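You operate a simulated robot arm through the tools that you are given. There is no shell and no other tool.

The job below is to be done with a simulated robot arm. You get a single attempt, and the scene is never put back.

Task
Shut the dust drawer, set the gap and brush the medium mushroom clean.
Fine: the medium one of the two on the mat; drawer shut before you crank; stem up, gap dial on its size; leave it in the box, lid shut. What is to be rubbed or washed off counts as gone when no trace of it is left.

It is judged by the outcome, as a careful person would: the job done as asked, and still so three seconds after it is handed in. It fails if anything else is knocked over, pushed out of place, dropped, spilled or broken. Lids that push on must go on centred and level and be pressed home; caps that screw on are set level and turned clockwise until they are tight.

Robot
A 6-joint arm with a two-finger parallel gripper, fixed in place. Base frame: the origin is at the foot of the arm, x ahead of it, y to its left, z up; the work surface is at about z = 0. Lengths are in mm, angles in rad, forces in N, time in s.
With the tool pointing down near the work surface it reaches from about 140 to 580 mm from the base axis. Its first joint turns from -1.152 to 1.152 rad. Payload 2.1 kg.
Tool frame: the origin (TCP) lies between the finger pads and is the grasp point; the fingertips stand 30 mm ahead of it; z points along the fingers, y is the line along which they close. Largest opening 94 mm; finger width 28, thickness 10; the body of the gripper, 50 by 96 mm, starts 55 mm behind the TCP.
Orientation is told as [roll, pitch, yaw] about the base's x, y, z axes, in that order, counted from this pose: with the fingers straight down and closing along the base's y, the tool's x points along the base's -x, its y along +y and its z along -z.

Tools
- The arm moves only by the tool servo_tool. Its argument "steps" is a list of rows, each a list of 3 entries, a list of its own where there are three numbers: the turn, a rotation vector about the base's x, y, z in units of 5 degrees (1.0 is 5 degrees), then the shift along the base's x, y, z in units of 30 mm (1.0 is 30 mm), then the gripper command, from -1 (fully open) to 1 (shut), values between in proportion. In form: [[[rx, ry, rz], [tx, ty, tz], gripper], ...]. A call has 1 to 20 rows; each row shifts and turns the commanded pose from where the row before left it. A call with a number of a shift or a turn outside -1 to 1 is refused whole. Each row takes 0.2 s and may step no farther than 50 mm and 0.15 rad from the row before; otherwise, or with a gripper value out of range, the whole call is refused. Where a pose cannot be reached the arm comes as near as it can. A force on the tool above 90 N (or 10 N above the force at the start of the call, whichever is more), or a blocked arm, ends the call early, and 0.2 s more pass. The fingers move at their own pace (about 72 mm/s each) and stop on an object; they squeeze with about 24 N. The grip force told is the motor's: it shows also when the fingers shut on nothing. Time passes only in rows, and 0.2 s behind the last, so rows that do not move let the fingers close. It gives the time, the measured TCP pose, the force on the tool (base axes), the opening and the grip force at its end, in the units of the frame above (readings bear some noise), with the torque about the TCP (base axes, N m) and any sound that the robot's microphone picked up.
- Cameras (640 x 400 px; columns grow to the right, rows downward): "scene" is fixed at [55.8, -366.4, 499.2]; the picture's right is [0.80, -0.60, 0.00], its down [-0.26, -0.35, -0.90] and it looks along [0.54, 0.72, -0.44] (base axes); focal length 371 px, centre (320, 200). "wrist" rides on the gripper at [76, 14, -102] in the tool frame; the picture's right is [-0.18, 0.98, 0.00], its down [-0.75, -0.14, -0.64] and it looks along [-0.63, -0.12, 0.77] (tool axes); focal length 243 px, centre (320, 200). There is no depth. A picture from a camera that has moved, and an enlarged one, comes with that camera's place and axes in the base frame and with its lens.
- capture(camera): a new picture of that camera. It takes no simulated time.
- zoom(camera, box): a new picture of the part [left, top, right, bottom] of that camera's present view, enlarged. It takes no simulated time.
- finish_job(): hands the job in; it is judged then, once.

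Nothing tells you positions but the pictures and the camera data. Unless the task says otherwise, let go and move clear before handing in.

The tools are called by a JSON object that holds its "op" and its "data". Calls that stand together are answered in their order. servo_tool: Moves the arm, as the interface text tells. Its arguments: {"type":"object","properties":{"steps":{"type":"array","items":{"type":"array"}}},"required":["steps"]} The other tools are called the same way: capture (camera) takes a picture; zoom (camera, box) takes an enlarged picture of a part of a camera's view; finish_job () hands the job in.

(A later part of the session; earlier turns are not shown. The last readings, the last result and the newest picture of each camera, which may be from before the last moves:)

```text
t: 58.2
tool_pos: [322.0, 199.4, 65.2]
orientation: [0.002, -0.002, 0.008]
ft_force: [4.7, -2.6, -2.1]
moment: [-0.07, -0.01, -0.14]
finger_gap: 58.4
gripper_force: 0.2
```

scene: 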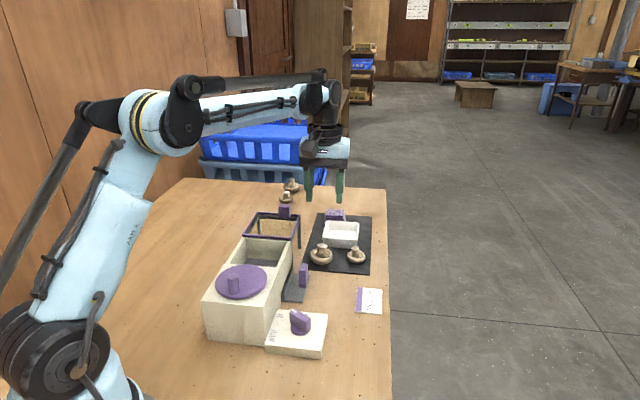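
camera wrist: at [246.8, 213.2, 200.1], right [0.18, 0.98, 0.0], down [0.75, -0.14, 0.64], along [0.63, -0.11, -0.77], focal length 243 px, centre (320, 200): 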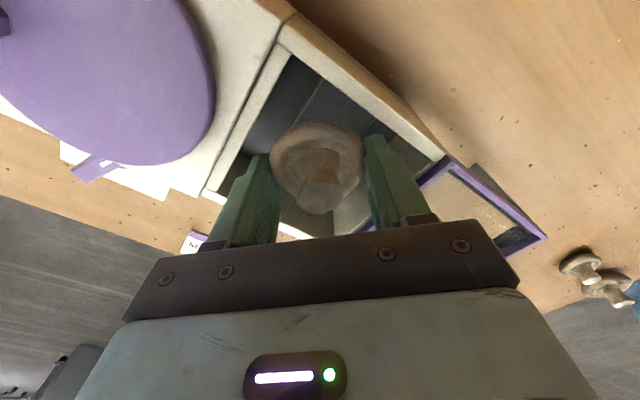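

The opening is now 58.4 mm, free of the cap. I'll rise slowly and check the mushroom stays put.

{"op": "servo_tool", "data": {"steps": [[[0, 0, 0], [0, 0, 0.15], -0.27], [[0, 0, 0], [0, 0, 0.3], -0.27], [[0, 0, 0], [0, 0, 0.5], -0.27], [[0, 0, 0], [0, 0, 0], -0.27]]}}

{"op": "capture", "data": {"camera": "wrist"}}

{"op": "zoom", "data": {"camera": "scene", "box": [210, 210, 310, 290]}}

```text
t: 59.2
tool_pos: [322.3, 199.5, 92.4]
orientation: [0.004, 0.0, 0.009]
ft_force: [-0.1, 0.4, -0.9]
moment: [-0.01, -0.01, -0.04]
finger_gap: 59.8
gripper_force: 0.0
```

```text
taken
camera wrist: at [247.4, 213.4, 195.5], right [0.18, 0.98, 0.0], down [0.75, -0.13, 0.64], along [0.63, -0.11, -0.77], focal length 243 px, centre (320, 200)
```

wrist: 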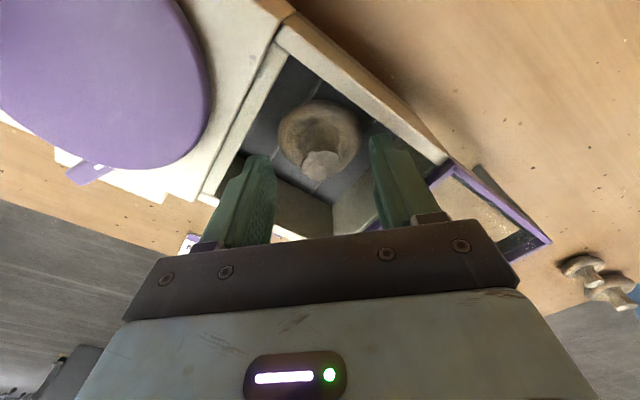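

```text
5.00 times, centred on (260, 250) of scene
camera zoom: at [55.9, -366.4, 499.2], right [0.8, -0.6, 0.0], down [-0.26, -0.35, -0.9], along [0.54, 0.72, -0.44], focal length 1853 px, centre (620, -50)
```

zoom: 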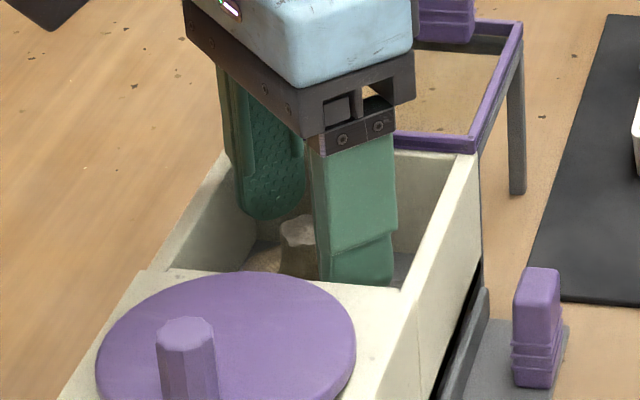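

The mushroom sits stem up in the chamber. I'll rise and move to view the lid and its knob.

{"op": "servo_tool", "data": {"steps": [[[0, 0, 0], [0, 0, 1], -0.27], [[0, 0, 0], [0, 0, 1], -0.27], [[0, 0, 0], [0, 0, 1], -0.3], [[0, 0, 0], [0, 0, 1], -0.3], [[0, 0, 1], [0.2, 0.2, 0], -0.3], [[0, 0, 1], [0.4, 0.3, 0], -0.3], [[0, 0, 1], [0.4, 0.3, 0], -0.3], [[0, 0, 1], [0.4, 0.3, 0], -0.3], [[0, 0, 1], [0.4, 0.3, 0], -0.3], [[0, 0, 1], [0.4, 0.3, 0], -0.3], [[0, 0, 1], [0.4, 0.3, 0], -0.3], [[0, 0, 1], [0.4, 0.3, 0], -0.3], [[0, 0, 1], [0, 0, 0], -0.3], [[0, 0, 0], [0, 0, 0], -0.3]]}}

{"op": "capture", "data": {"camera": "wrist"}}

{"op": "zoom", "data": {"camera": "wrist", "box": [200, 0, 440, 160]}}

{"op": "zoom", "data": {"camera": "scene", "box": [200, 180, 330, 290]}}

```text
t: 62.2
tool_pos: [411.8, 268.8, 214.5]
orientation: [0.0, -0.001, 0.795]
ft_force: [0.7, 0.0, -0.7]
moment: [0.01, 0.01, -0.01]
finger_gap: 61.1
gripper_force: 0.0
```

```text
taken
camera wrist: at [350.2, 223.9, 316.2], right [-0.57, 0.82, 0.0], down [0.63, 0.44, 0.64], along [0.53, 0.37, -0.77], focal length 243 px, centre (320, 200)
```

wrist: 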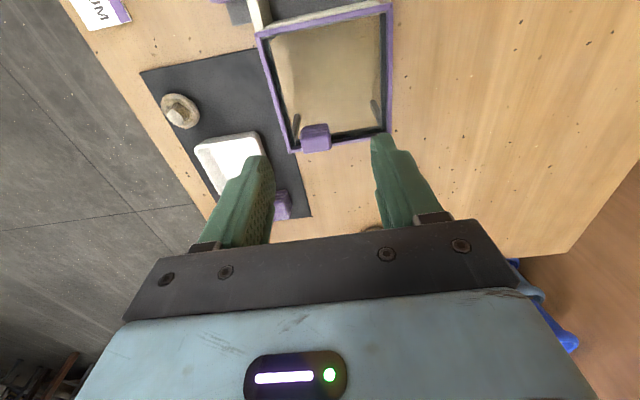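

```text
2.50 times, centred on (320, 80) of wrist
camera zoom: at [350.2, 223.9, 316.2], right [-0.57, 0.82, 0.0], down [0.63, 0.44, 0.64], along [0.53, 0.37, -0.77], focal length 606 px, centre (320, 500)
```

zoom: 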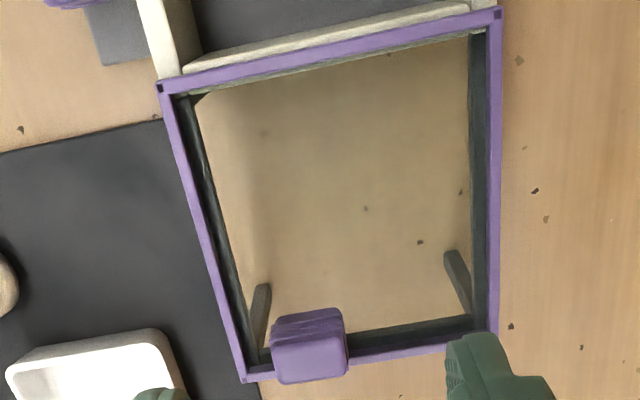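

```text
3.64 times, centred on (265, 235) of scene
camera zoom: at [55.9, -366.4, 499.2], right [0.8, -0.6, 0.0], down [-0.26, -0.35, -0.9], along [0.54, 0.72, -0.44], focal length 1348 px, centre (520, 73)
```

zoom: 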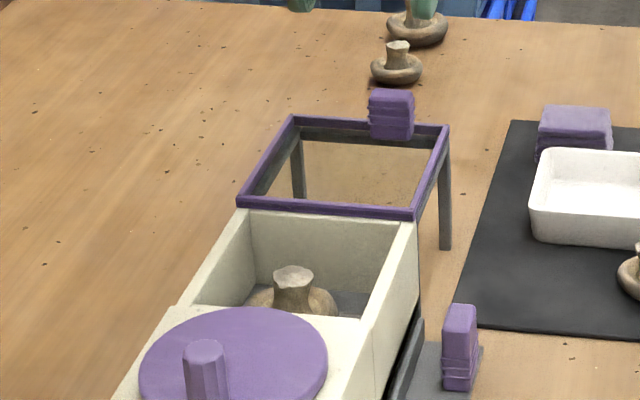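

The lid is a glazed frame on rails, about 101 mm long, with its knob at about (434, 278) and top near z=118. I'll hover closer above the knob to centre the fingers.

{"op": "servo_tool", "data": {"steps": [[[0, 0, 0], [0.37, 0.155, -0.6], -0.2], [[0, 0, 0], [0.37, 0.155, -0.8], -0.2], [[0, 0, 0], [0, 0, 0], -0.2]]}}

{"op": "capture", "data": {"camera": "wrist"}}

{"op": "zoom", "data": {"camera": "scene", "box": [220, 160, 340, 250]}}

```text
t: 63.0
tool_pos: [434.7, 276.5, 171.3]
orientation: [0.0, 0.001, 0.793]
ft_force: [0.2, 0.9, 0.1]
moment: [0.02, 0.0, 0.0]
finger_gap: 56.4
gripper_force: 0.1
```

```text
taken
camera wrist: at [372.3, 233.1, 273.8], right [-0.57, 0.82, 0.0], down [0.63, 0.44, 0.64], along [0.53, 0.37, -0.77], focal length 243 px, centre (320, 200)
```

wrist: 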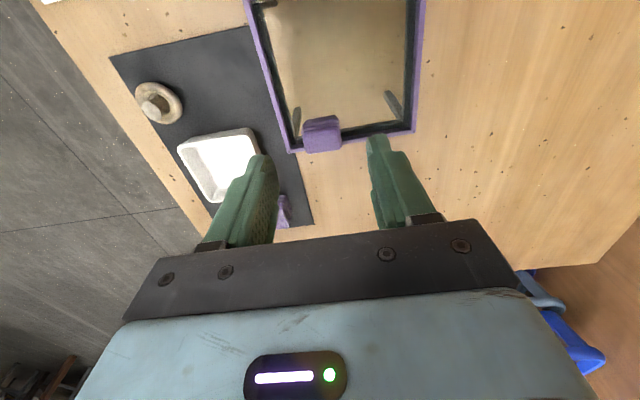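

```text
4.44 times, centred on (280, 205) of scene
camera zoom: at [55.9, -366.4, 499.2], right [0.8, -0.6, 0.0], down [-0.26, -0.35, -0.9], along [0.54, 0.72, -0.44], focal length 1647 px, centre (498, 178)
```

zoom: 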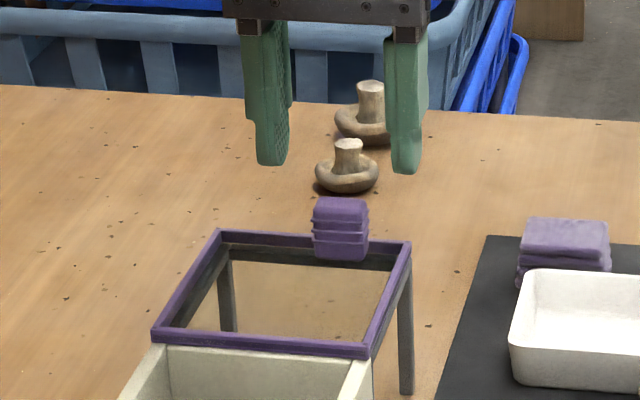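

The knob is right under the TCP. I'll lower so the tips stay a few millimetres above the lid and close on the knob.

{"op": "servo_tool", "data": {"steps": [[[0, 0, 0], [0, 0.02, -0.6], -0.2], [[0, 0, 0], [0, 0, -0.6], -0.2], [[0, 0, 0], [0, 0, 0], -0.2]]}}

{"op": "capture", "data": {"camera": "wrist"}}

{"op": "zoom", "data": {"camera": "scene", "box": [220, 160, 340, 250]}}

```text
t: 63.8
tool_pos: [435.2, 277.5, 135.7]
orientation: [-0.001, 0.0, 0.795]
ft_force: [-0.7, 0.1, 0.0]
moment: [0.01, -0.03, 0.01]
finger_gap: 56.7
gripper_force: 0.0
```

```text
taken
camera wrist: at [372.4, 233.7, 238.4], right [-0.57, 0.82, 0.0], down [0.63, 0.44, 0.64], along [0.53, 0.37, -0.77], focal length 243 px, centre (320, 200)
```

wrist: 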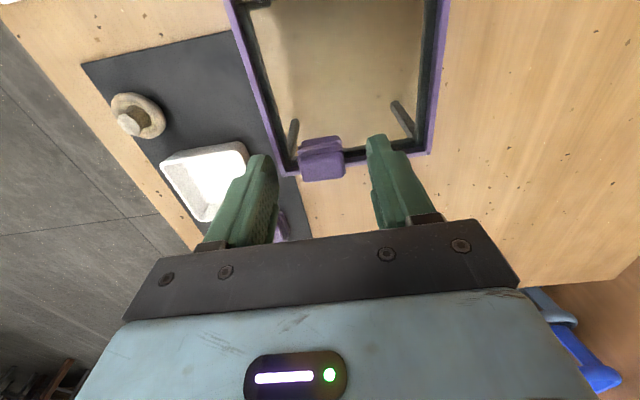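

```text
4.44 times, centred on (280, 205) of scene
camera zoom: at [55.8, -366.4, 499.2], right [0.8, -0.6, 0.0], down [-0.26, -0.35, -0.9], along [0.54, 0.72, -0.44], focal length 1647 px, centre (498, 178)
```

zoom: 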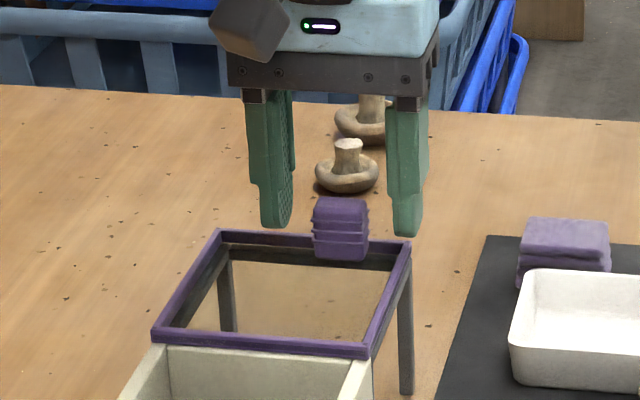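

{"op": "servo_tool", "data": {"steps": [[[0, 0, 0], [0, 0, -0.14], -0.1], [[0, 0, 0], [0, 0, 0], 0.3], [[0, 0, 0], [0, 0, 0], 1], [[0, 0, 0], [0, 0, 0], 1], [[0, 0, 0], [0, 0, 0], 1]]}}

{"op": "zoom", "data": {"camera": "scene", "box": [220, 160, 340, 250]}}

```text
t: 65.0
tool_pos: [433.3, 279.5, 132.2]
orientation: [0.002, -0.001, 0.795]
ft_force: [-9.4, 9.0, -1.8]
moment: [-0.24, -0.01, -0.49]
finger_gap: 25.2
gripper_force: 45.1
```

```text
4.44 times, centred on (280, 205) of scene
camera zoom: at [55.9, -366.3, 499.2], right [0.8, -0.6, 0.0], down [-0.26, -0.35, -0.9], along [0.54, 0.72, -0.44], focal length 1647 px, centre (498, 178)
```

zoom: 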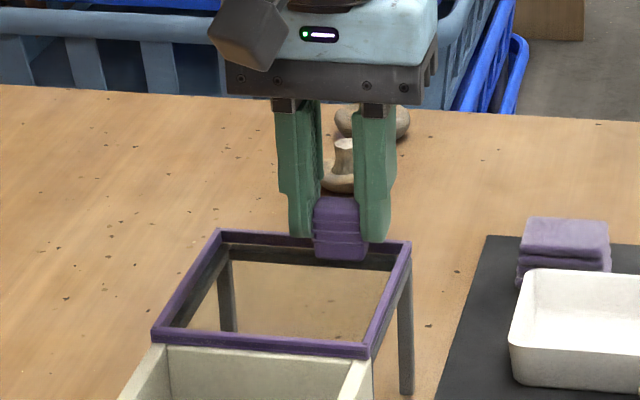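

The lid knob is gripped (25.2 mm). I'll begin sliding the lid toward the head, 45° along the box axis, watching forces.

{"op": "servo_tool", "data": {"steps": [[[0, 0, 0], [-0.02, 0.02, 0], 1], [[0, 0, 0], [-0.2, -0.2, 0], 1], [[0, 0, 0], [-0.3, -0.3, 0], 1], [[0, 0, 0], [-0.3, -0.3, 0], 1]]}}

{"op": "zoom", "data": {"camera": "scene", "box": [200, 170, 340, 290]}}

```text
t: 66.0
tool_pos: [412.2, 254.3, 132.4]
orientation: [0.001, -0.003, 0.794]
ft_force: [-7.0, 8.8, 18.4]
moment: [-0.27, 0.35, -0.21]
finger_gap: 25.6
gripper_force: 44.7
```

```text
3.33 times, centred on (270, 230) of scene
camera zoom: at [55.8, -366.4, 499.2], right [0.8, -0.6, 0.0], down [-0.26, -0.35, -0.9], along [0.54, 0.72, -0.44], focal length 1235 px, centre (487, 100)
```

zoom: 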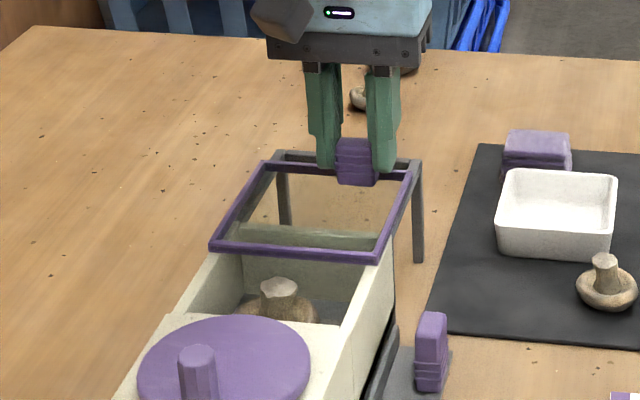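

The lid is sliding smoothly. I'll continue.

{"op": "servo_tool", "data": {"steps": [[[0, 0, 0], [-0.31, -0.29, 0], 1], [[0, 0, 0], [-0.31, -0.29, 0], 1], [[0, 0, 0], [-0.3, -0.3, 0], 1], [[0, 0, 0], [0, 0, 0], 1]]}}

{"op": "zoom", "data": {"camera": "scene", "box": [200, 190, 320, 290]}}

```text
t: 67.0
tool_pos: [383.5, 228.0, 131.7]
orientation: [-0.002, -0.002, 0.793]
ft_force: [2.2, -3.8, 17.5]
moment: [0.33, -0.41, -0.39]
finger_gap: 25.6
gripper_force: 45.1
```

```text
4.00 times, centred on (260, 240) of scene
camera zoom: at [55.8, -366.4, 499.2], right [0.8, -0.6, 0.0], down [-0.26, -0.35, -0.9], along [0.54, 0.72, -0.44], focal length 1482 px, centre (560, 40)
```

zoom: 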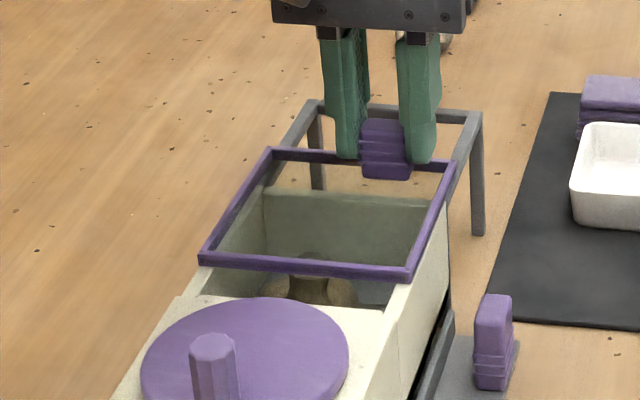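

{"op": "servo_tool", "data": {"steps": [[[0, 0, 0], [-0.2, -0.2, 0], 1], [[0, 0, 0], [-0.15, -0.15, 0], 1], [[0, 0, 0], [0, 0, 0], 1]]}}

{"op": "zoom", "data": {"camera": "scene", "box": [200, 190, 320, 290]}}

```text
t: 67.8
tool_pos: [372.2, 217.7, 132.6]
orientation: [-0.002, -0.001, 0.794]
ft_force: [6.5, -6.0, 5.5]
moment: [0.35, -0.61, -0.21]
finger_gap: 25.4
gripper_force: 44.7
```

```text
4.00 times, centred on (260, 240) of scene
camera zoom: at [55.8, -366.4, 499.2], right [0.8, -0.6, 0.0], down [-0.26, -0.35, -0.9], along [0.54, 0.72, -0.44], focal length 1482 px, centre (560, 40)
```

zoom: 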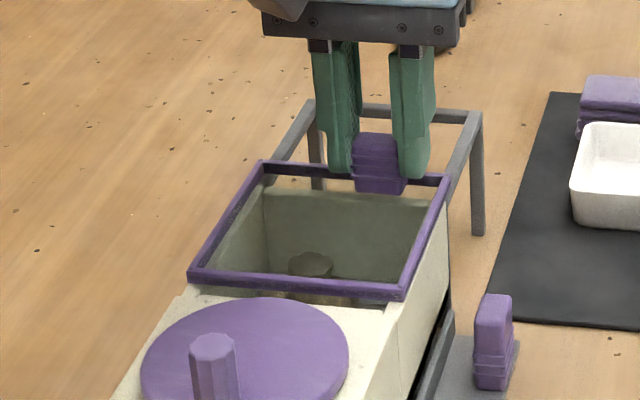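

{"op": "servo_tool", "data": {"steps": [[[0, 0, 0], [-0.1, -0.1, 0], 1], [[0, 0, 0], [-0.07, -0.07, 0], 1], [[0, 0, 0], [0, 0, 0], 1]]}}

{"op": "zoom", "data": {"camera": "scene", "box": [200, 190, 320, 290]}}

```text
t: 68.6
tool_pos: [366.3, 211.8, 131.4]
orientation: [-0.003, 0.001, 0.792]
ft_force: [10.1, -10.2, -14.6]
moment: [0.39, -0.72, -0.15]
finger_gap: 25.5
gripper_force: 44.9
```

```text
4.00 times, centred on (260, 240) of scene
camera zoom: at [55.9, -366.3, 499.2], right [0.8, -0.6, 0.0], down [-0.26, -0.35, -0.9], along [0.54, 0.72, -0.44], focal length 1482 px, centre (560, 40)
```

zoom: 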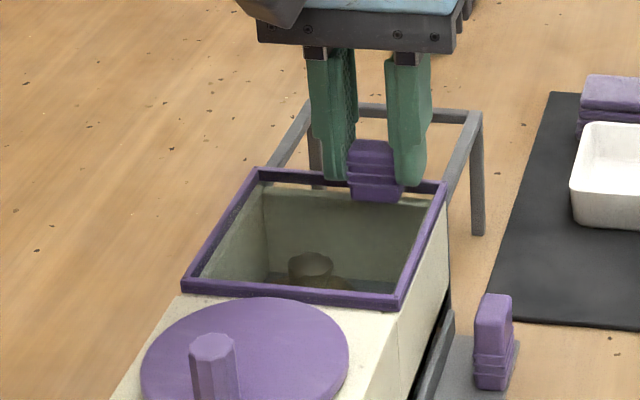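

{"op": "servo_tool", "data": {"steps": [[[0, 0, 0], [-0.04, -0.06, 0], 1], [[0, 0, 0], [-0.05, -0.05, 0], 1], [[0, 0, 0], [0, 0, 0], 1]]}}

{"op": "zoom", "data": {"camera": "scene", "box": [200, 190, 320, 290]}}

```text
t: 69.4
tool_pos: [364.7, 208.6, 131.8]
orientation: [-0.002, 0.0, 0.795]
ft_force: [11.8, -11.3, -19.9]
moment: [0.4, -0.68, -0.32]
finger_gap: 25.6
gripper_force: 44.9
```

```text
4.00 times, centred on (260, 240) of scene
camera zoom: at [55.9, -366.3, 499.2], right [0.8, -0.6, 0.0], down [-0.26, -0.35, -0.9], along [0.54, 0.72, -0.44], focal length 1482 px, centre (560, 40)
```

zoom: 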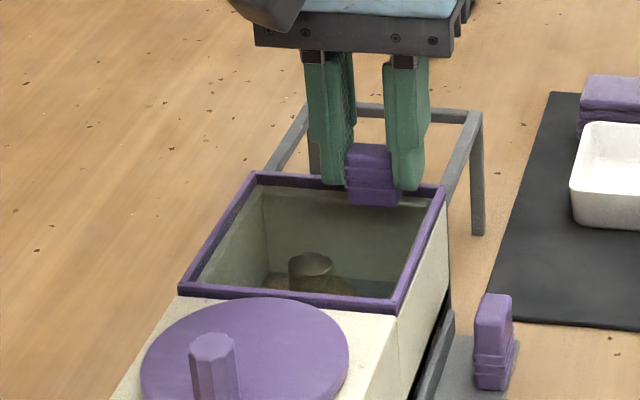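

{"op": "servo_tool", "data": {"steps": [[[0, 0, 0], [-0.05, -0.05, 0], 1], [[0, 0, 0], [-0.05, -0.05, 0], 1], [[0, 0, 0], [0, 0, 0], 1]]}}

{"op": "zoom", "data": {"camera": "scene", "box": [200, 190, 320, 290]}}

```text
t: 70.2
tool_pos: [363.2, 207.5, 132.1]
orientation: [-0.004, -0.006, 0.795]
ft_force: [31.4, 0.1, -21.8]
moment: [0.03, -0.03, -0.35]
finger_gap: 25.2
gripper_force: 44.7
```

```text
4.00 times, centred on (260, 240) of scene
camera zoom: at [56.0, -366.3, 499.2], right [0.8, -0.6, 0.0], down [-0.26, -0.35, -0.9], along [0.54, 0.72, -0.44], focal length 1482 px, centre (560, 40)
```

zoom: 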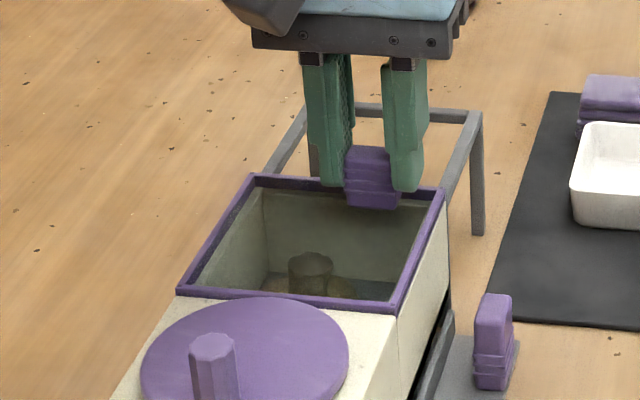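

{"op": "servo_tool", "data": {"steps": [[[0, 0, 0], [-0.03, -0.03, 0], 1], [[0, 0, 0], [0, 0, 0], 1]]}}

{"op": "zoom", "data": {"camera": "scene", "box": [210, 220, 300, 300]}}

```text
t: 70.8
tool_pos: [362.6, 208.0, 132.6]
orientation: [-0.003, -0.01, 0.795]
ft_force: [36.0, 5.8, 2.5]
moment: [-0.01, -0.05, -0.32]
finger_gap: 25.2
gripper_force: 45.4
```

```text
5.00 times, centred on (255, 260) of scene
camera zoom: at [55.9, -366.4, 499.2], right [0.8, -0.6, 0.0], down [-0.26, -0.35, -0.9], along [0.54, 0.72, -0.44], focal length 1853 px, centre (645, -100)
```

zoom: 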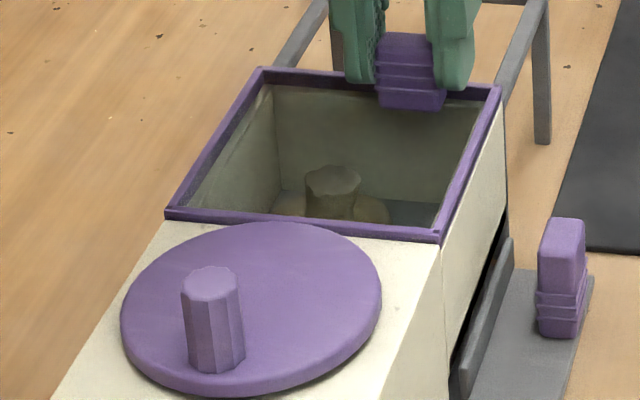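

The lid is at its stop after 100 mm of travel. I'll relieve the push, release, and rise to inspect the lid and mushroom.

{"op": "servo_tool", "data": {"steps": [[[0, 0, 0], [0.04, 0.04, 0], 1], [[0, 0, 0], [0, 0, 0], 0.1], [[0, 0, 0], [0, 0, 0], 0.1], [[0, 0, 0], [0, 0, 0.4], 0.1], [[0, 0, 0], [0, 0, 1], 0.0], [[0, 0, 0], [0, 0, 1], 0.0], [[0, 0, 0], [0, 0, 1], 0.0], [[0, 0, 0], [0, 0, 0], 0.0]]}}

{"op": "capture", "data": {"camera": "wrist"}}

{"op": "zoom", "data": {"camera": "scene", "box": [200, 200, 320, 300]}}

```text
t: 72.6
tool_pos: [361.6, 206.4, 232.6]
orientation: [0.0, -0.001, 0.794]
ft_force: [-0.4, 0.3, -0.9]
moment: [-0.01, 0.01, 0.01]
finger_gap: 46.9
gripper_force: 0.0
```

```text
taken
camera wrist: at [299.2, 162.5, 334.6], right [-0.57, 0.82, 0.0], down [0.63, 0.44, 0.64], along [0.53, 0.37, -0.77], focal length 243 px, centre (320, 200)
```

wrist: 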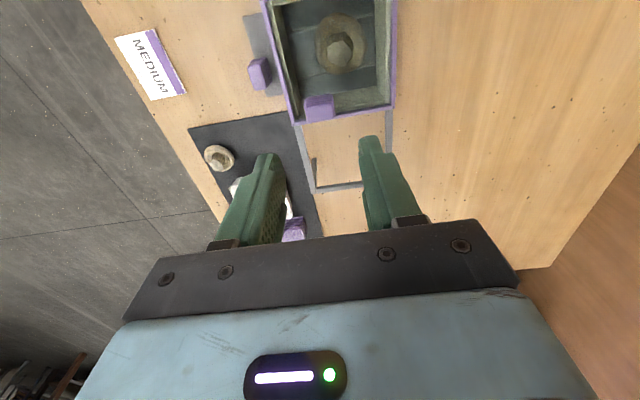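

```text
4.00 times, centred on (260, 250) of scene
camera zoom: at [55.8, -366.4, 499.2], right [0.8, -0.6, 0.0], down [-0.26, -0.35, -0.9], along [0.54, 0.72, -0.44], focal length 1482 px, centre (560, 0)
```

zoom: 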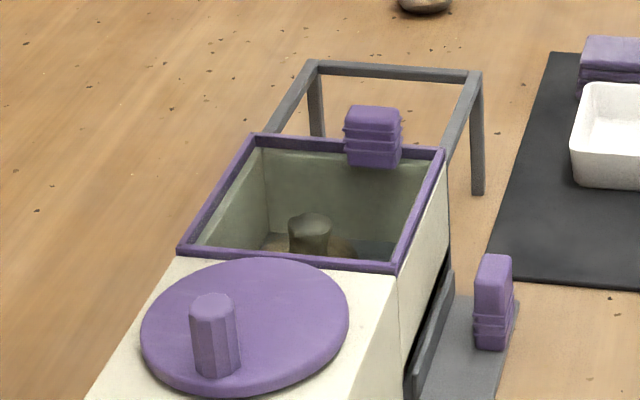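

The lid is shut with the mushroom visible under the glass. Now I'll move above the crank disc to measure its centre and peg.

{"op": "servo_tool", "data": {"steps": [[[0, 0, -1], [-0.413, -0.298, 0], 0], [[0, 0, -1], [-0.413, -0.298, 0], 0], [[0, 0, -1], [-0.413, -0.298, 0], 0], [[0, 0, -1], [-0.413, -0.298, 0], 0], [[0, 0, -1], [-0.413, -0.298, 0], 0], [[0, 0, -1], [-0.413, -0.298, 0], 0], [[0, 0, -1], [-0.413, -0.298, 0], 0], [[0, 0, -1], [-0.413, -0.298, 0], 0], [[0, 0, -1], [-0.413, -0.298, 0], 0], [[0, 0, 0], [0, 0, 0], 0]]}}

{"op": "capture", "data": {"camera": "wrist"}}

{"op": "zoom", "data": {"camera": "wrist", "box": [220, 0, 440, 160]}}

{"op": "zoom", "data": {"camera": "scene", "box": [190, 240, 310, 340]}}

```text
t: 74.8
tool_pos: [249.4, 127.8, 232.8]
orientation: [0.001, 0.0, 0.006]
ft_force: [0.9, -0.4, 0.8]
moment: [0.01, 0.01, -0.01]
finger_gap: 47.2
gripper_force: 0.1
```

```text
taken
camera wrist: at [175.0, 140.7, 335.0], right [0.18, 0.98, 0.0], down [0.75, -0.14, 0.64], along [0.63, -0.11, -0.77], focal length 243 px, centre (320, 200)
```

wrist: 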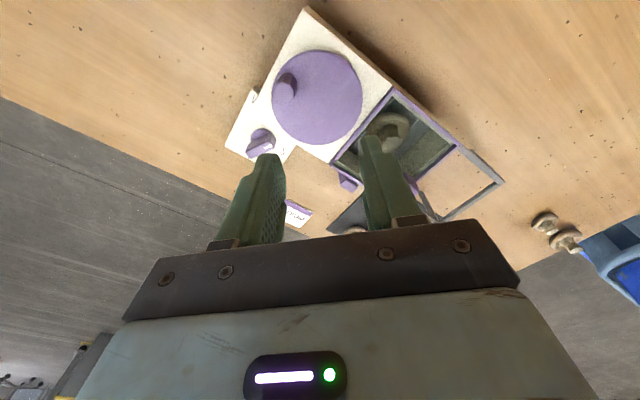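

```text
2.50 times, centred on (330, 80) of wrist
camera zoom: at [175.0, 140.7, 335.0], right [0.18, 0.98, 0.0], down [0.75, -0.14, 0.64], along [0.63, -0.11, -0.77], focal length 606 px, centre (295, 500)
```

zoom: 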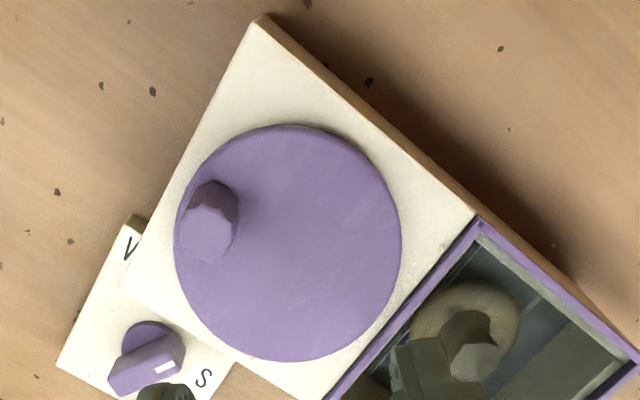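

```text
4.00 times, centred on (250, 290) of scene
camera zoom: at [55.8, -366.4, 499.2], right [0.8, -0.6, 0.0], down [-0.26, -0.35, -0.9], along [0.54, 0.72, -0.44], focal length 1482 px, centre (600, -160)
```

zoom: 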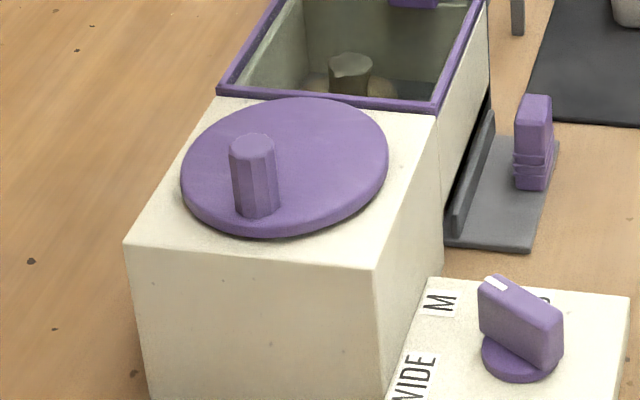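

Disc centre is near (246.5, 125.5) and the peg top near (229.5, 102), about 29 mm radius. I'll hover over the peg and verify alignment.

{"op": "servo_tool", "data": {"steps": [[[0, 0, 0], [-0.33, -0.43, -0.8], 0], [[0, 0, 0], [-0.33, -0.43, -0.8], 0], [[0, 0, 0], [0, 0, -0.4], 0], [[0, 0, 0], [0, 0, 0], 0]]}}

{"op": "capture", "data": {"camera": "wrist"}}

{"op": "zoom", "data": {"camera": "scene", "box": [190, 220, 310, 320]}}

```text
t: 75.8
tool_pos: [230.7, 101.0, 173.2]
orientation: [0.0, 0.0, 0.008]
ft_force: [-0.8, 0.2, 0.0]
moment: [0.01, -0.01, 0.01]
finger_gap: 47.0
gripper_force: 0.1
```

```text
taken
camera wrist: at [154.9, 115.6, 274.5], right [0.18, 0.98, 0.0], down [0.75, -0.14, 0.64], along [0.63, -0.11, -0.77], focal length 243 px, centre (320, 200)
```

wrist: 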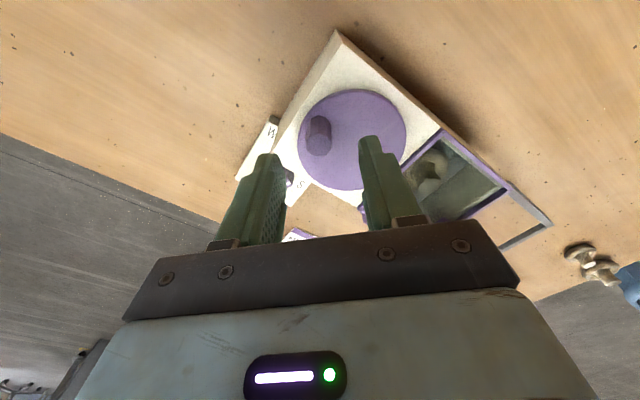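

```text
4.00 times, centred on (250, 270) of scene
camera zoom: at [55.8, -366.4, 499.2], right [0.8, -0.6, 0.0], down [-0.26, -0.35, -0.9], along [0.54, 0.72, -0.44], focal length 1482 px, centre (600, -80)
```

zoom: 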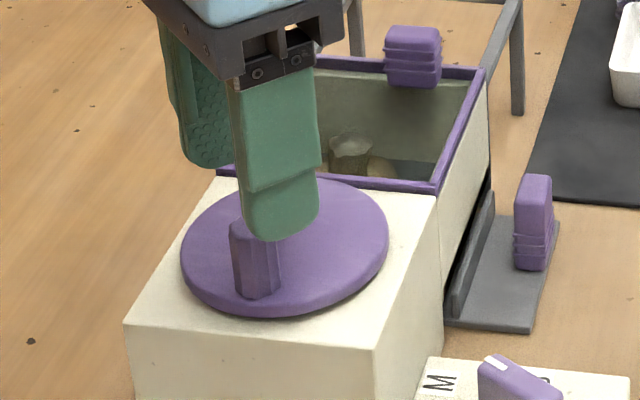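

{"op": "servo_tool", "data": {"steps": [[[0, 0, 0], [-0.05, 0.03, -0.6], 0], [[0, 0, 0], [0, 0, -0.6], 0], [[0, 0, 0], [0, 0, 0], 0]]}}

{"op": "capture", "data": {"camera": "wrist"}}

{"op": "zoom", "data": {"camera": "scene", "box": [190, 220, 310, 320]}}

```text
t: 76.6
tool_pos: [228.6, 102.5, 137.1]
orientation: [0.0, 0.0, 0.008]
ft_force: [0.2, 0.6, -0.8]
moment: [0.02, 0.0, 0.0]
finger_gap: 46.8
gripper_force: 0.1
```

```text
taken
camera wrist: at [153.5, 116.4, 239.1], right [0.18, 0.98, 0.0], down [0.75, -0.14, 0.64], along [0.63, -0.11, -0.77], focal length 243 px, centre (320, 200)
```

wrist: 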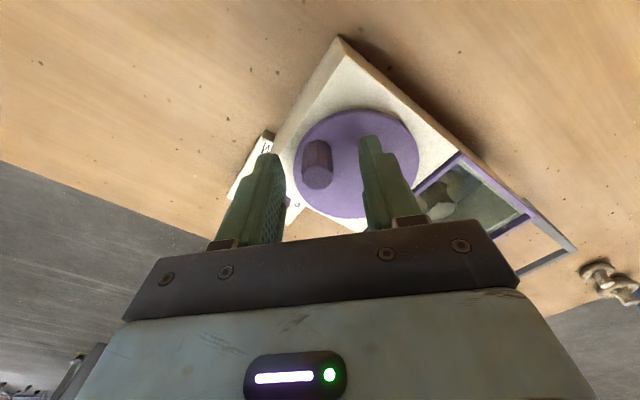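

```text
4.00 times, centred on (250, 270) of scene
camera zoom: at [55.8, -366.4, 499.2], right [0.8, -0.6, 0.0], down [-0.26, -0.35, -0.9], along [0.54, 0.72, -0.44], focal length 1482 px, centre (600, -80)
```

zoom: 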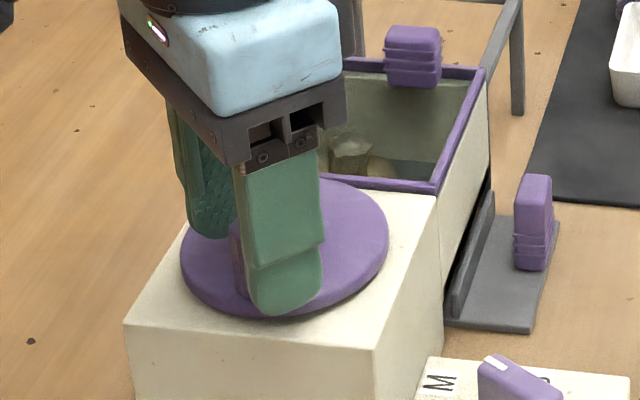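

{"op": "servo_tool", "data": {"steps": [[[0, 0, 0], [0, -0.03, -0.1], 0.2], [[0, 0, 0], [0, 0, 0], 0.5], [[0, 0, 0], [0, 0, 0], 1], [[0, 0, 0], [0, 0, 0], 1], [[0, 0, 0], [0, 0, 0], 1]]}}

{"op": "capture", "data": {"camera": "wrist"}}

```text
t: 77.8
tool_pos: [227.9, 100.4, 135.0]
orientation: [0.0, 0.0, 0.008]
ft_force: [-0.9, -0.6, -1.5]
moment: [-0.05, 0.29, -0.01]
finger_gap: 16.8
gripper_force: 44.8
```

```text
taken
camera wrist: at [153.2, 115.4, 236.5], right [0.18, 0.98, 0.0], down [0.75, -0.13, 0.64], along [0.63, -0.11, -0.77], focal length 243 px, centre (320, 200)
```

wrist: 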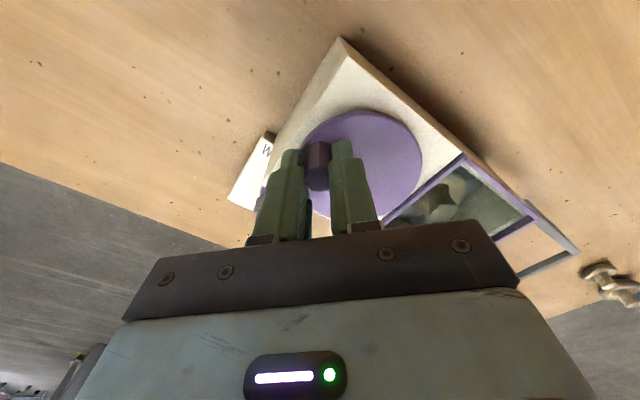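

The peg is gripped (16.8 mm) with no side force, giving a 30 mm crank radius about (245, 125.3). I'll try a small clockwise arc and watch the forces.

{"op": "servo_tool", "data": {"steps": [[[0, 0, 0], [-0.135, 0.111, 0], 1], [[0, 0, 0], [-0.113, 0.132, 0], 1]]}}

```text
t: 78.4
tool_pos: [222.8, 109.2, 133.7]
orientation: [0.005, -0.009, 0.009]
ft_force: [24.3, 12.2, -27.5]
moment: [-0.04, -0.53, -0.03]
finger_gap: 17.0
gripper_force: 44.7
```

The disc turns, but my centre estimate is slightly off (inward pull). I'll adjust the path and collect points to fit the true circle.

{"op": "servo_tool", "data": {"steps": [[[0, 0, 0], [-0.013, 0.197, 0], 1], [[0, 0, 0], [-0.037, 0.163, 0], 1]]}}

```text
t: 79.0
tool_pos: [219.7, 119.6, 134.9]
orientation: [0.0, -0.002, 0.01]
ft_force: [7.5, 1.0, -1.8]
moment: [-0.16, -0.1, 0.0]
finger_gap: 17.4
gripper_force: 44.9
```

{"op": "servo_tool", "data": {"steps": [[[0, 0, 0], [-0.01, 0.167, 0], 1], [[0, 0, 0], [0.043, 0.247, 0], 1]]}}

```text
t: 79.6
tool_pos: [220.1, 131.6, 135.5]
orientation: [0.001, -0.002, 0.008]
ft_force: [11.4, -4.2, -2.1]
moment: [-0.01, -0.42, 0.03]
finger_gap: 17.0
gripper_force: 45.4
```

{"op": "servo_tool", "data": {"steps": [[[0, 0, 0], [0.1, 0.27, 0], 1], [[0, 0, 0], [0.16, 0.207, 0], 1]]}}

```text
t: 80.2
tool_pos: [227.9, 147.0, 136.0]
orientation: [-0.001, 0.001, 0.011]
ft_force: [6.1, -7.3, 20.0]
moment: [0.06, -0.6, -0.01]
finger_gap: 17.0
gripper_force: 45.1
```

{"op": "zoom", "data": {"camera": "scene", "box": [190, 220, 310, 320]}}

{"op": "capture", "data": {"camera": "wrist"}}

```text
4.00 times, centred on (250, 270) of scene
camera zoom: at [55.8, -366.4, 499.2], right [0.8, -0.6, 0.0], down [-0.26, -0.35, -0.9], along [0.54, 0.72, -0.44], focal length 1482 px, centre (600, -80)
```

zoom: 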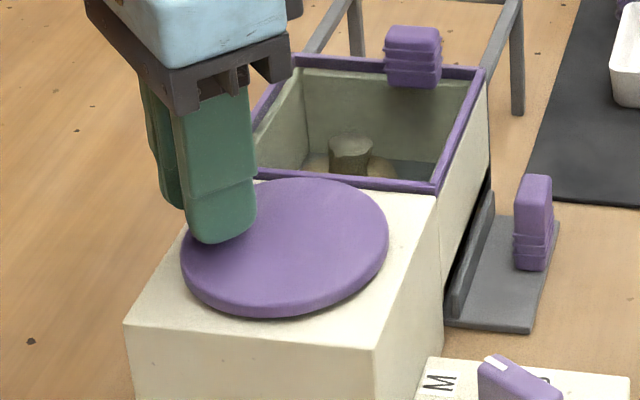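

```text
taken
camera wrist: at [152.7, 160.1, 237.0], right [0.18, 0.98, 0.0], down [0.75, -0.13, 0.64], along [0.63, -0.11, -0.77], focal length 243 px, centre (320, 200)
```

wrist: 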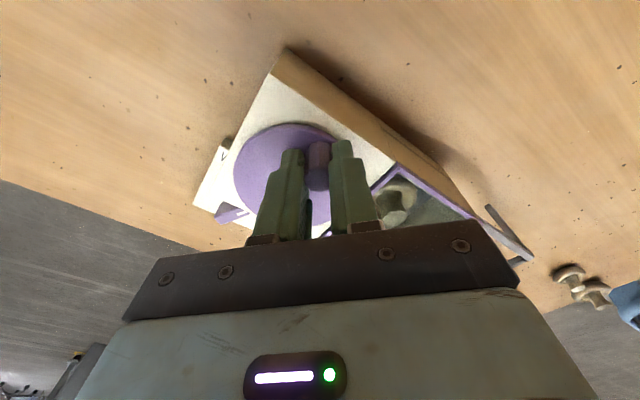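

{"op": "servo_tool", "data": {"steps": [[[0, 0, 0], [0.15, 0.11, 0], 1], [[0, 0, 0], [0.14, 0.08, 0], 1], [[0, 0, 0], [0.16, 0.06, 0], 1], [[0, 0, 0], [0.17, 0.03, 0], 1]]}}

```text
t: 81.2
tool_pos: [245.2, 154.8, 134.3]
orientation: [0.005, 0.001, 0.009]
ft_force: [-0.9, 2.8, 36.1]
moment: [-0.19, 0.38, 0.0]
finger_gap: 16.9
gripper_force: 44.4
```

{"op": "servo_tool", "data": {"steps": [[[0, 0, 0], [0.173, 0.003, 0.03], 1], [[0, 0, 0], [0.173, -0.03, 0], 1], [[0, 0, 0], [0.163, -0.06, 0], 1], [[0, 0, 0], [0.15, -0.087, 0], 1]]}}

```text
t: 82.2
tool_pos: [267.6, 150.6, 134.4]
orientation: [0.005, -0.005, 0.008]
ft_force: [14.4, 24.0, -33.2]
moment: [-0.01, -0.14, 0.04]
finger_gap: 17.5
gripper_force: 45.1
```

{"op": "servo_tool", "data": {"steps": [[[0, 0, 0], [0.2, -0.057, 0.02], 1], [[0, 0, 0], [0.163, -0.212, 0], 1], [[0, 0, 0], [0.102, -0.247, 0], 1]]}}

```text
t: 83.0
tool_pos: [279.5, 133.4, 137.2]
orientation: [-0.004, -0.001, 0.008]
ft_force: [4.1, 0.6, -6.1]
moment: [0.07, -1.34, -0.01]
finger_gap: 17.0
gripper_force: 45.5
```

{"op": "servo_tool", "data": {"steps": [[[0, 0, 0], [0.035, -0.265, 0], 1], [[0, 0, 0], [-0.035, -0.263, 0], 1], [[0, 0, 0], [-0.102, -0.247, 0], 1]]}}

```text
t: 83.8
tool_pos: [279.4, 108.8, 136.3]
orientation: [-0.002, -0.002, 0.007]
ft_force: [19.3, -8.7, 6.0]
moment: [-0.05, 0.6, 0.05]
finger_gap: 17.2
gripper_force: 45.2
```

{"op": "servo_tool", "data": {"steps": [[[0, 0, 0], [-0.127, -0.265, 0], 1], [[0, 0, 0], [-0.217, -0.17, 0], 1], [[0, 0, 0], [-0.253, -0.103, 0], 1]]}}

```text
t: 84.6
tool_pos: [260.0, 92.8, 136.0]
orientation: [-0.002, 0.002, 0.008]
ft_force: [4.1, -12.9, 37.2]
moment: [-0.16, 0.05, -0.04]
finger_gap: 17.1
gripper_force: 45.2
```

One turn's worth of points fits a circle about (251, 123.5) with radius 32. I'll check the mushroom, then crank full smooth turns along that circle.

{"op": "zoom", "data": {"camera": "scene", "box": [220, 220, 310, 290]}}

{"op": "servo_tool", "data": {"steps": [[[0, 0, 0], [-0.273, -0.067, 0.03], 1], [[0, 0, 0], [-0.3297, 0.0522, 0], 1], [[0, 0, 0], [-0.2973, 0.1514, 0], 1], [[0, 0, 0], [-0.236, 0.236, 0], 1], [[0, 0, 0], [-0.1514, 0.2973, 0], 1], [[0, 0, 0], [-0.0522, 0.3297, 0], 1], [[0, 0, 0], [0.0522, 0.3297, 0], 1], [[0, 0, 0], [0.1514, 0.2973, 0], 1], [[0, 0, 0], [0.236, 0.236, 0], 1], [[0, 0, 0], [0.2973, 0.1514, 0], 1]]}}

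{"op": "zoom", "data": {"camera": "scene", "box": [190, 220, 310, 320]}}

```text
5.71 times, centred on (265, 255) of scene
camera zoom: at [55.7, -366.4, 499.2], right [0.8, -0.6, 0.0], down [-0.26, -0.35, -0.9], along [0.54, 0.72, -0.44], focal length 2118 px, centre (634, -114)
```

zoom: 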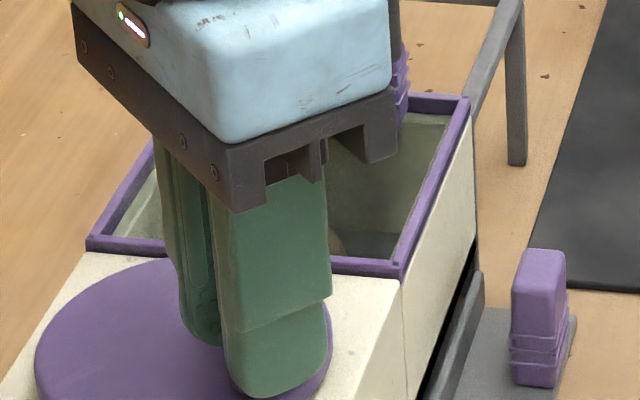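

```text
t: 86.8
tool_pos: [243.1, 154.2, 136.7]
orientation: [0.002, -0.002, 0.008]
ft_force: [-3.3, 10.9, 15.7]
moment: [0.05, 1.02, 0.03]
finger_gap: 17.1
gripper_force: 45.2
```

```text
4.00 times, centred on (250, 270) of scene
camera zoom: at [55.8, -366.4, 499.2], right [0.8, -0.6, 0.0], down [-0.26, -0.35, -0.9], along [0.54, 0.72, -0.44], focal length 1482 px, centre (600, -80)
```

zoom: 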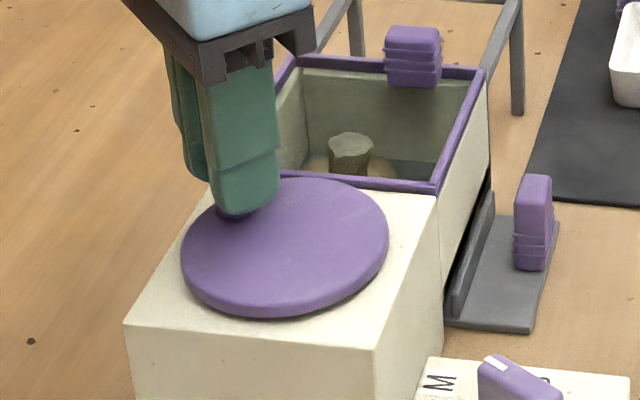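

Forces stay low on this circle. I'll do a full turn and check the mushroom.

{"op": "servo_tool", "data": {"steps": [[[0, 0, 0], [0.3297, 0.0522, 0], 1], [[0, 0, 0], [0.3297, -0.0522, 0], 1], [[0, 0, 0], [0.2973, -0.1514, 0], 1], [[0, 0, 0], [0.236, -0.236, 0], 1], [[0, 0, 0], [0.1514, -0.2973, 0], 1], [[0, 0, 0], [0.0522, -0.3297, 0], 1], [[0, 0, 0], [-0.0522, -0.3297, 0], 1], [[0, 0, 0], [-0.1514, -0.2973, 0], 1], [[0, 0, 0], [-0.236, -0.236, 0], 1], [[0, 0, 0], [-0.2973, -0.1514, 0], 1], [[0, 0, 0], [-0.3297, -0.0522, 0], 1], [[0, 0, 0], [-0.3297, 0.0522, 0], 1], [[0, 0, 0], [-0.2973, 0.1514, 0], 1], [[0, 0, 0], [-0.236, 0.236, 0], 1], [[0, 0, 0], [-0.1514, 0.2973, 0], 1], [[0, 0, 0], [-0.0522, 0.3297, 0], 1], [[0, 0, 0], [0.0522, 0.3297, 0], 1], [[0, 0, 0], [0.1514, 0.2973, 0], 1], [[0, 0, 0], [0.236, 0.236, 0], 1], [[0, 0, 0], [0.2973, 0.1514, 0], 1]]}}

{"op": "zoom", "data": {"camera": "scene", "box": [230, 230, 310, 290]}}

{"op": "zoom", "data": {"camera": "wrist", "box": [320, 120, 480, 240]}}

```text
t: 91.0
tool_pos: [242.7, 153.8, 137.6]
orientation: [-0.001, 0.0, 0.007]
ft_force: [-0.7, 1.0, -6.8]
moment: [-0.02, 0.99, 0.02]
finger_gap: 17.0
gripper_force: 45.5
```

```text
6.67 times, centred on (270, 260) of scene
camera zoom: at [55.9, -366.4, 499.2], right [0.8, -0.6, 0.0], down [-0.26, -0.35, -0.9], along [0.54, 0.72, -0.44], focal length 2470 px, centre (653, -200)
```

zoom: 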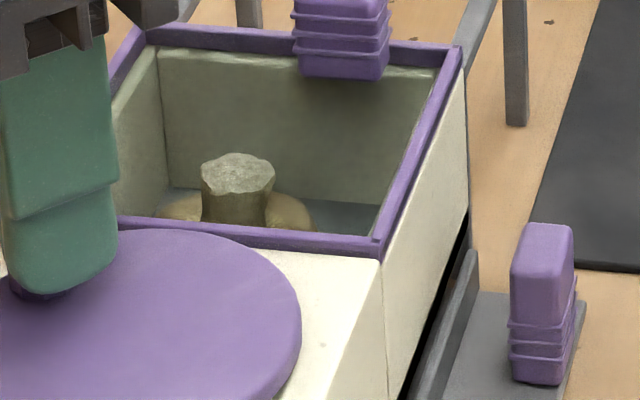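

```text
3.33 times, centred on (400, 180) of wrist
camera zoom: at [166.8, 168.5, 239.2], right [0.18, 0.98, 0.0], down [0.75, -0.14, 0.64], along [0.63, -0.11, -0.77], focal length 809 px, centre (53, 267)
```

zoom: 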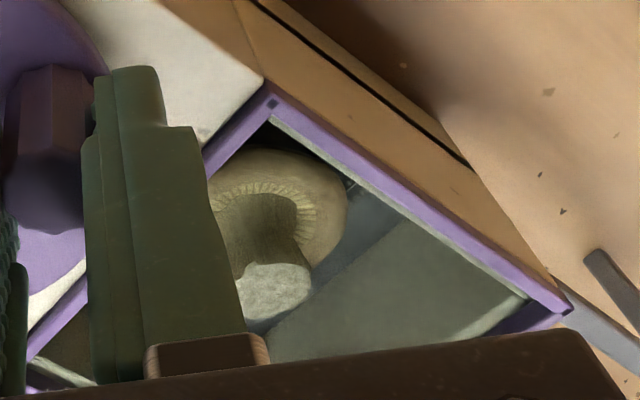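

The crank runs smoothly, and the cap looks a bit lighter under the glass. I'll do more turns and compare at the same pose.

{"op": "servo_tool", "data": {"steps": [[[0, 0, 0], [0.3297, 0.0522, 0], 1], [[0, 0, 0], [0.3297, -0.0522, 0], 1], [[0, 0, 0], [0.2973, -0.1514, 0], 1], [[0, 0, 0], [0.236, -0.236, 0], 1], [[0, 0, 0], [0.1514, -0.2973, 0], 1], [[0, 0, 0], [0.0522, -0.3297, 0], 1], [[0, 0, 0], [-0.0522, -0.3297, 0], 1], [[0, 0, 0], [-0.1514, -0.2973, 0], 1], [[0, 0, 0], [-0.236, -0.236, 0], 1], [[0, 0, 0], [-0.2973, -0.1514, 0], 1], [[0, 0, 0], [-0.3297, -0.0522, 0], 1], [[0, 0, 0], [-0.3297, 0.0522, 0], 1], [[0, 0, 0], [-0.2973, 0.1514, 0], 1], [[0, 0, 0], [-0.236, 0.236, 0], 1], [[0, 0, 0], [-0.1514, 0.2973, 0], 1], [[0, 0, 0], [-0.0522, 0.3297, 0], 1], [[0, 0, 0], [0.0522, 0.3297, 0], 1], [[0, 0, 0], [0.1514, 0.2973, 0], 1], [[0, 0, 0], [0.236, 0.236, 0], 1], [[0, 0, 0], [0.2973, 0.1514, 0], 1]]}}

{"op": "zoom", "data": {"camera": "scene", "box": [230, 230, 310, 290]}}

{"op": "zoom", "data": {"camera": "wrist", "box": [320, 120, 480, 240]}}

```text
t: 95.2
tool_pos: [241.6, 155.1, 138.1]
orientation: [-0.003, -0.002, 0.009]
ft_force: [1.5, -5.2, -35.8]
moment: [-0.02, -0.34, -0.01]
finger_gap: 17.1
gripper_force: 45.1
```

```text
6.67 times, centred on (270, 260) of scene
camera zoom: at [55.9, -366.3, 499.2], right [0.8, -0.6, 0.0], down [-0.26, -0.35, -0.9], along [0.54, 0.72, -0.44], focal length 2470 px, centre (653, -200)
```

zoom: 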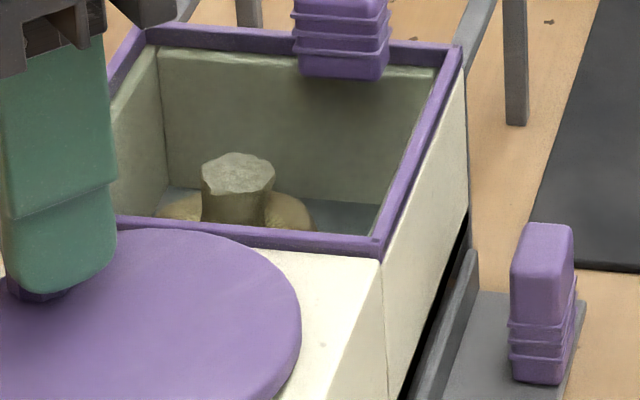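

```text
3.33 times, centred on (400, 180) of wrist
camera zoom: at [166.3, 168.4, 239.6], right [0.18, 0.98, 0.0], down [0.75, -0.13, 0.64], along [0.63, -0.11, -0.77], focal length 809 px, centre (53, 267)
```

zoom: 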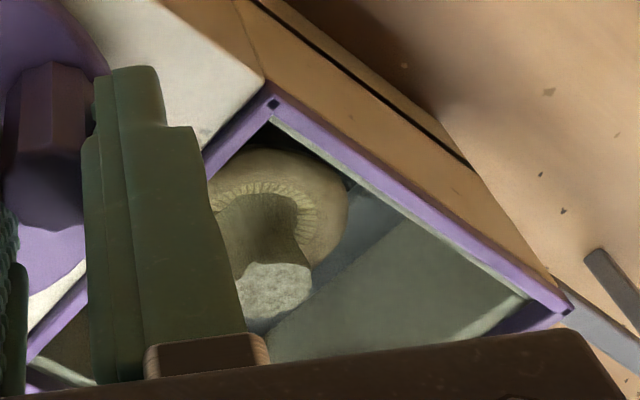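

{"op": "zoom", "data": {"camera": "wrist", "box": [365, 150, 415, 205]}}

{"op": "zoom", "data": {"camera": "scene", "box": [245, 250, 275, 272]}}

{"op": "zoom", "data": {"camera": "scene", "box": [340, 240, 370, 270]}}

```text
7.27 times, centred on (390, 178) of wrist
camera zoom: at [166.3, 168.4, 239.6], right [0.18, 0.98, 0.0], down [0.75, -0.13, 0.64], along [0.63, -0.11, -0.77], focal length 1764 px, centre (-189, 364)
```

zoom: 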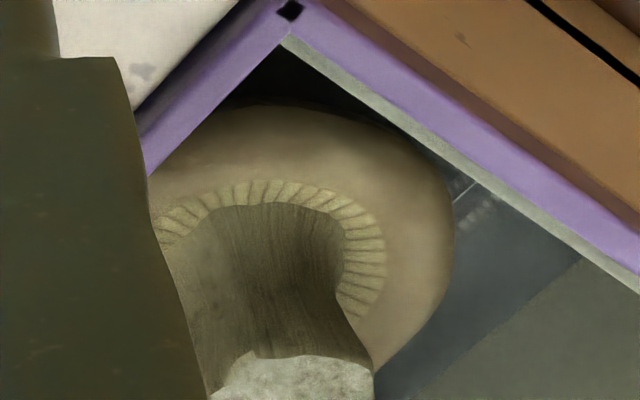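

```text
16.00 times, centred on (260, 261) of scene
camera zoom: at [55.9, -366.3, 499.2], right [0.8, -0.6, 0.0], down [-0.26, -0.35, -0.9], along [0.54, 0.72, -0.44], focal length 5929 px, centre (1280, -776)
```

zoom: 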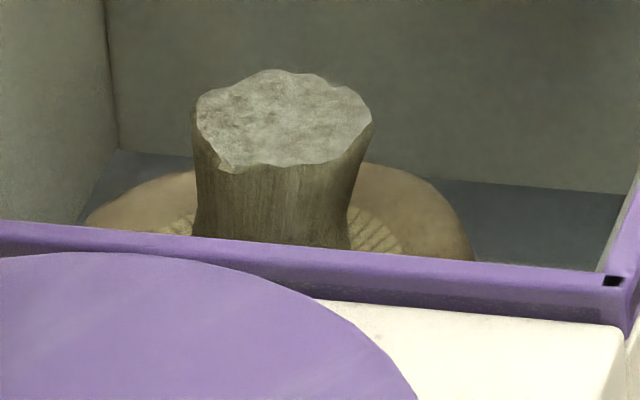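

```text
13.33 times, centred on (355, 255) of scene
camera zoom: at [55.9, -366.3, 499.2], right [0.8, -0.6, 0.0], down [-0.26, -0.35, -0.9], along [0.54, 0.72, -0.44], focal length 4941 px, centre (-147, -533)
```

zoom: 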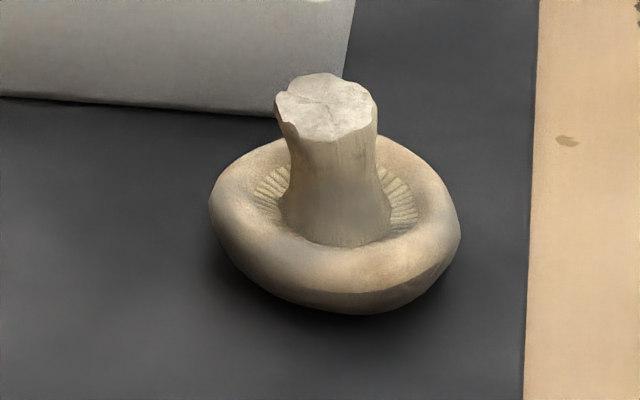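

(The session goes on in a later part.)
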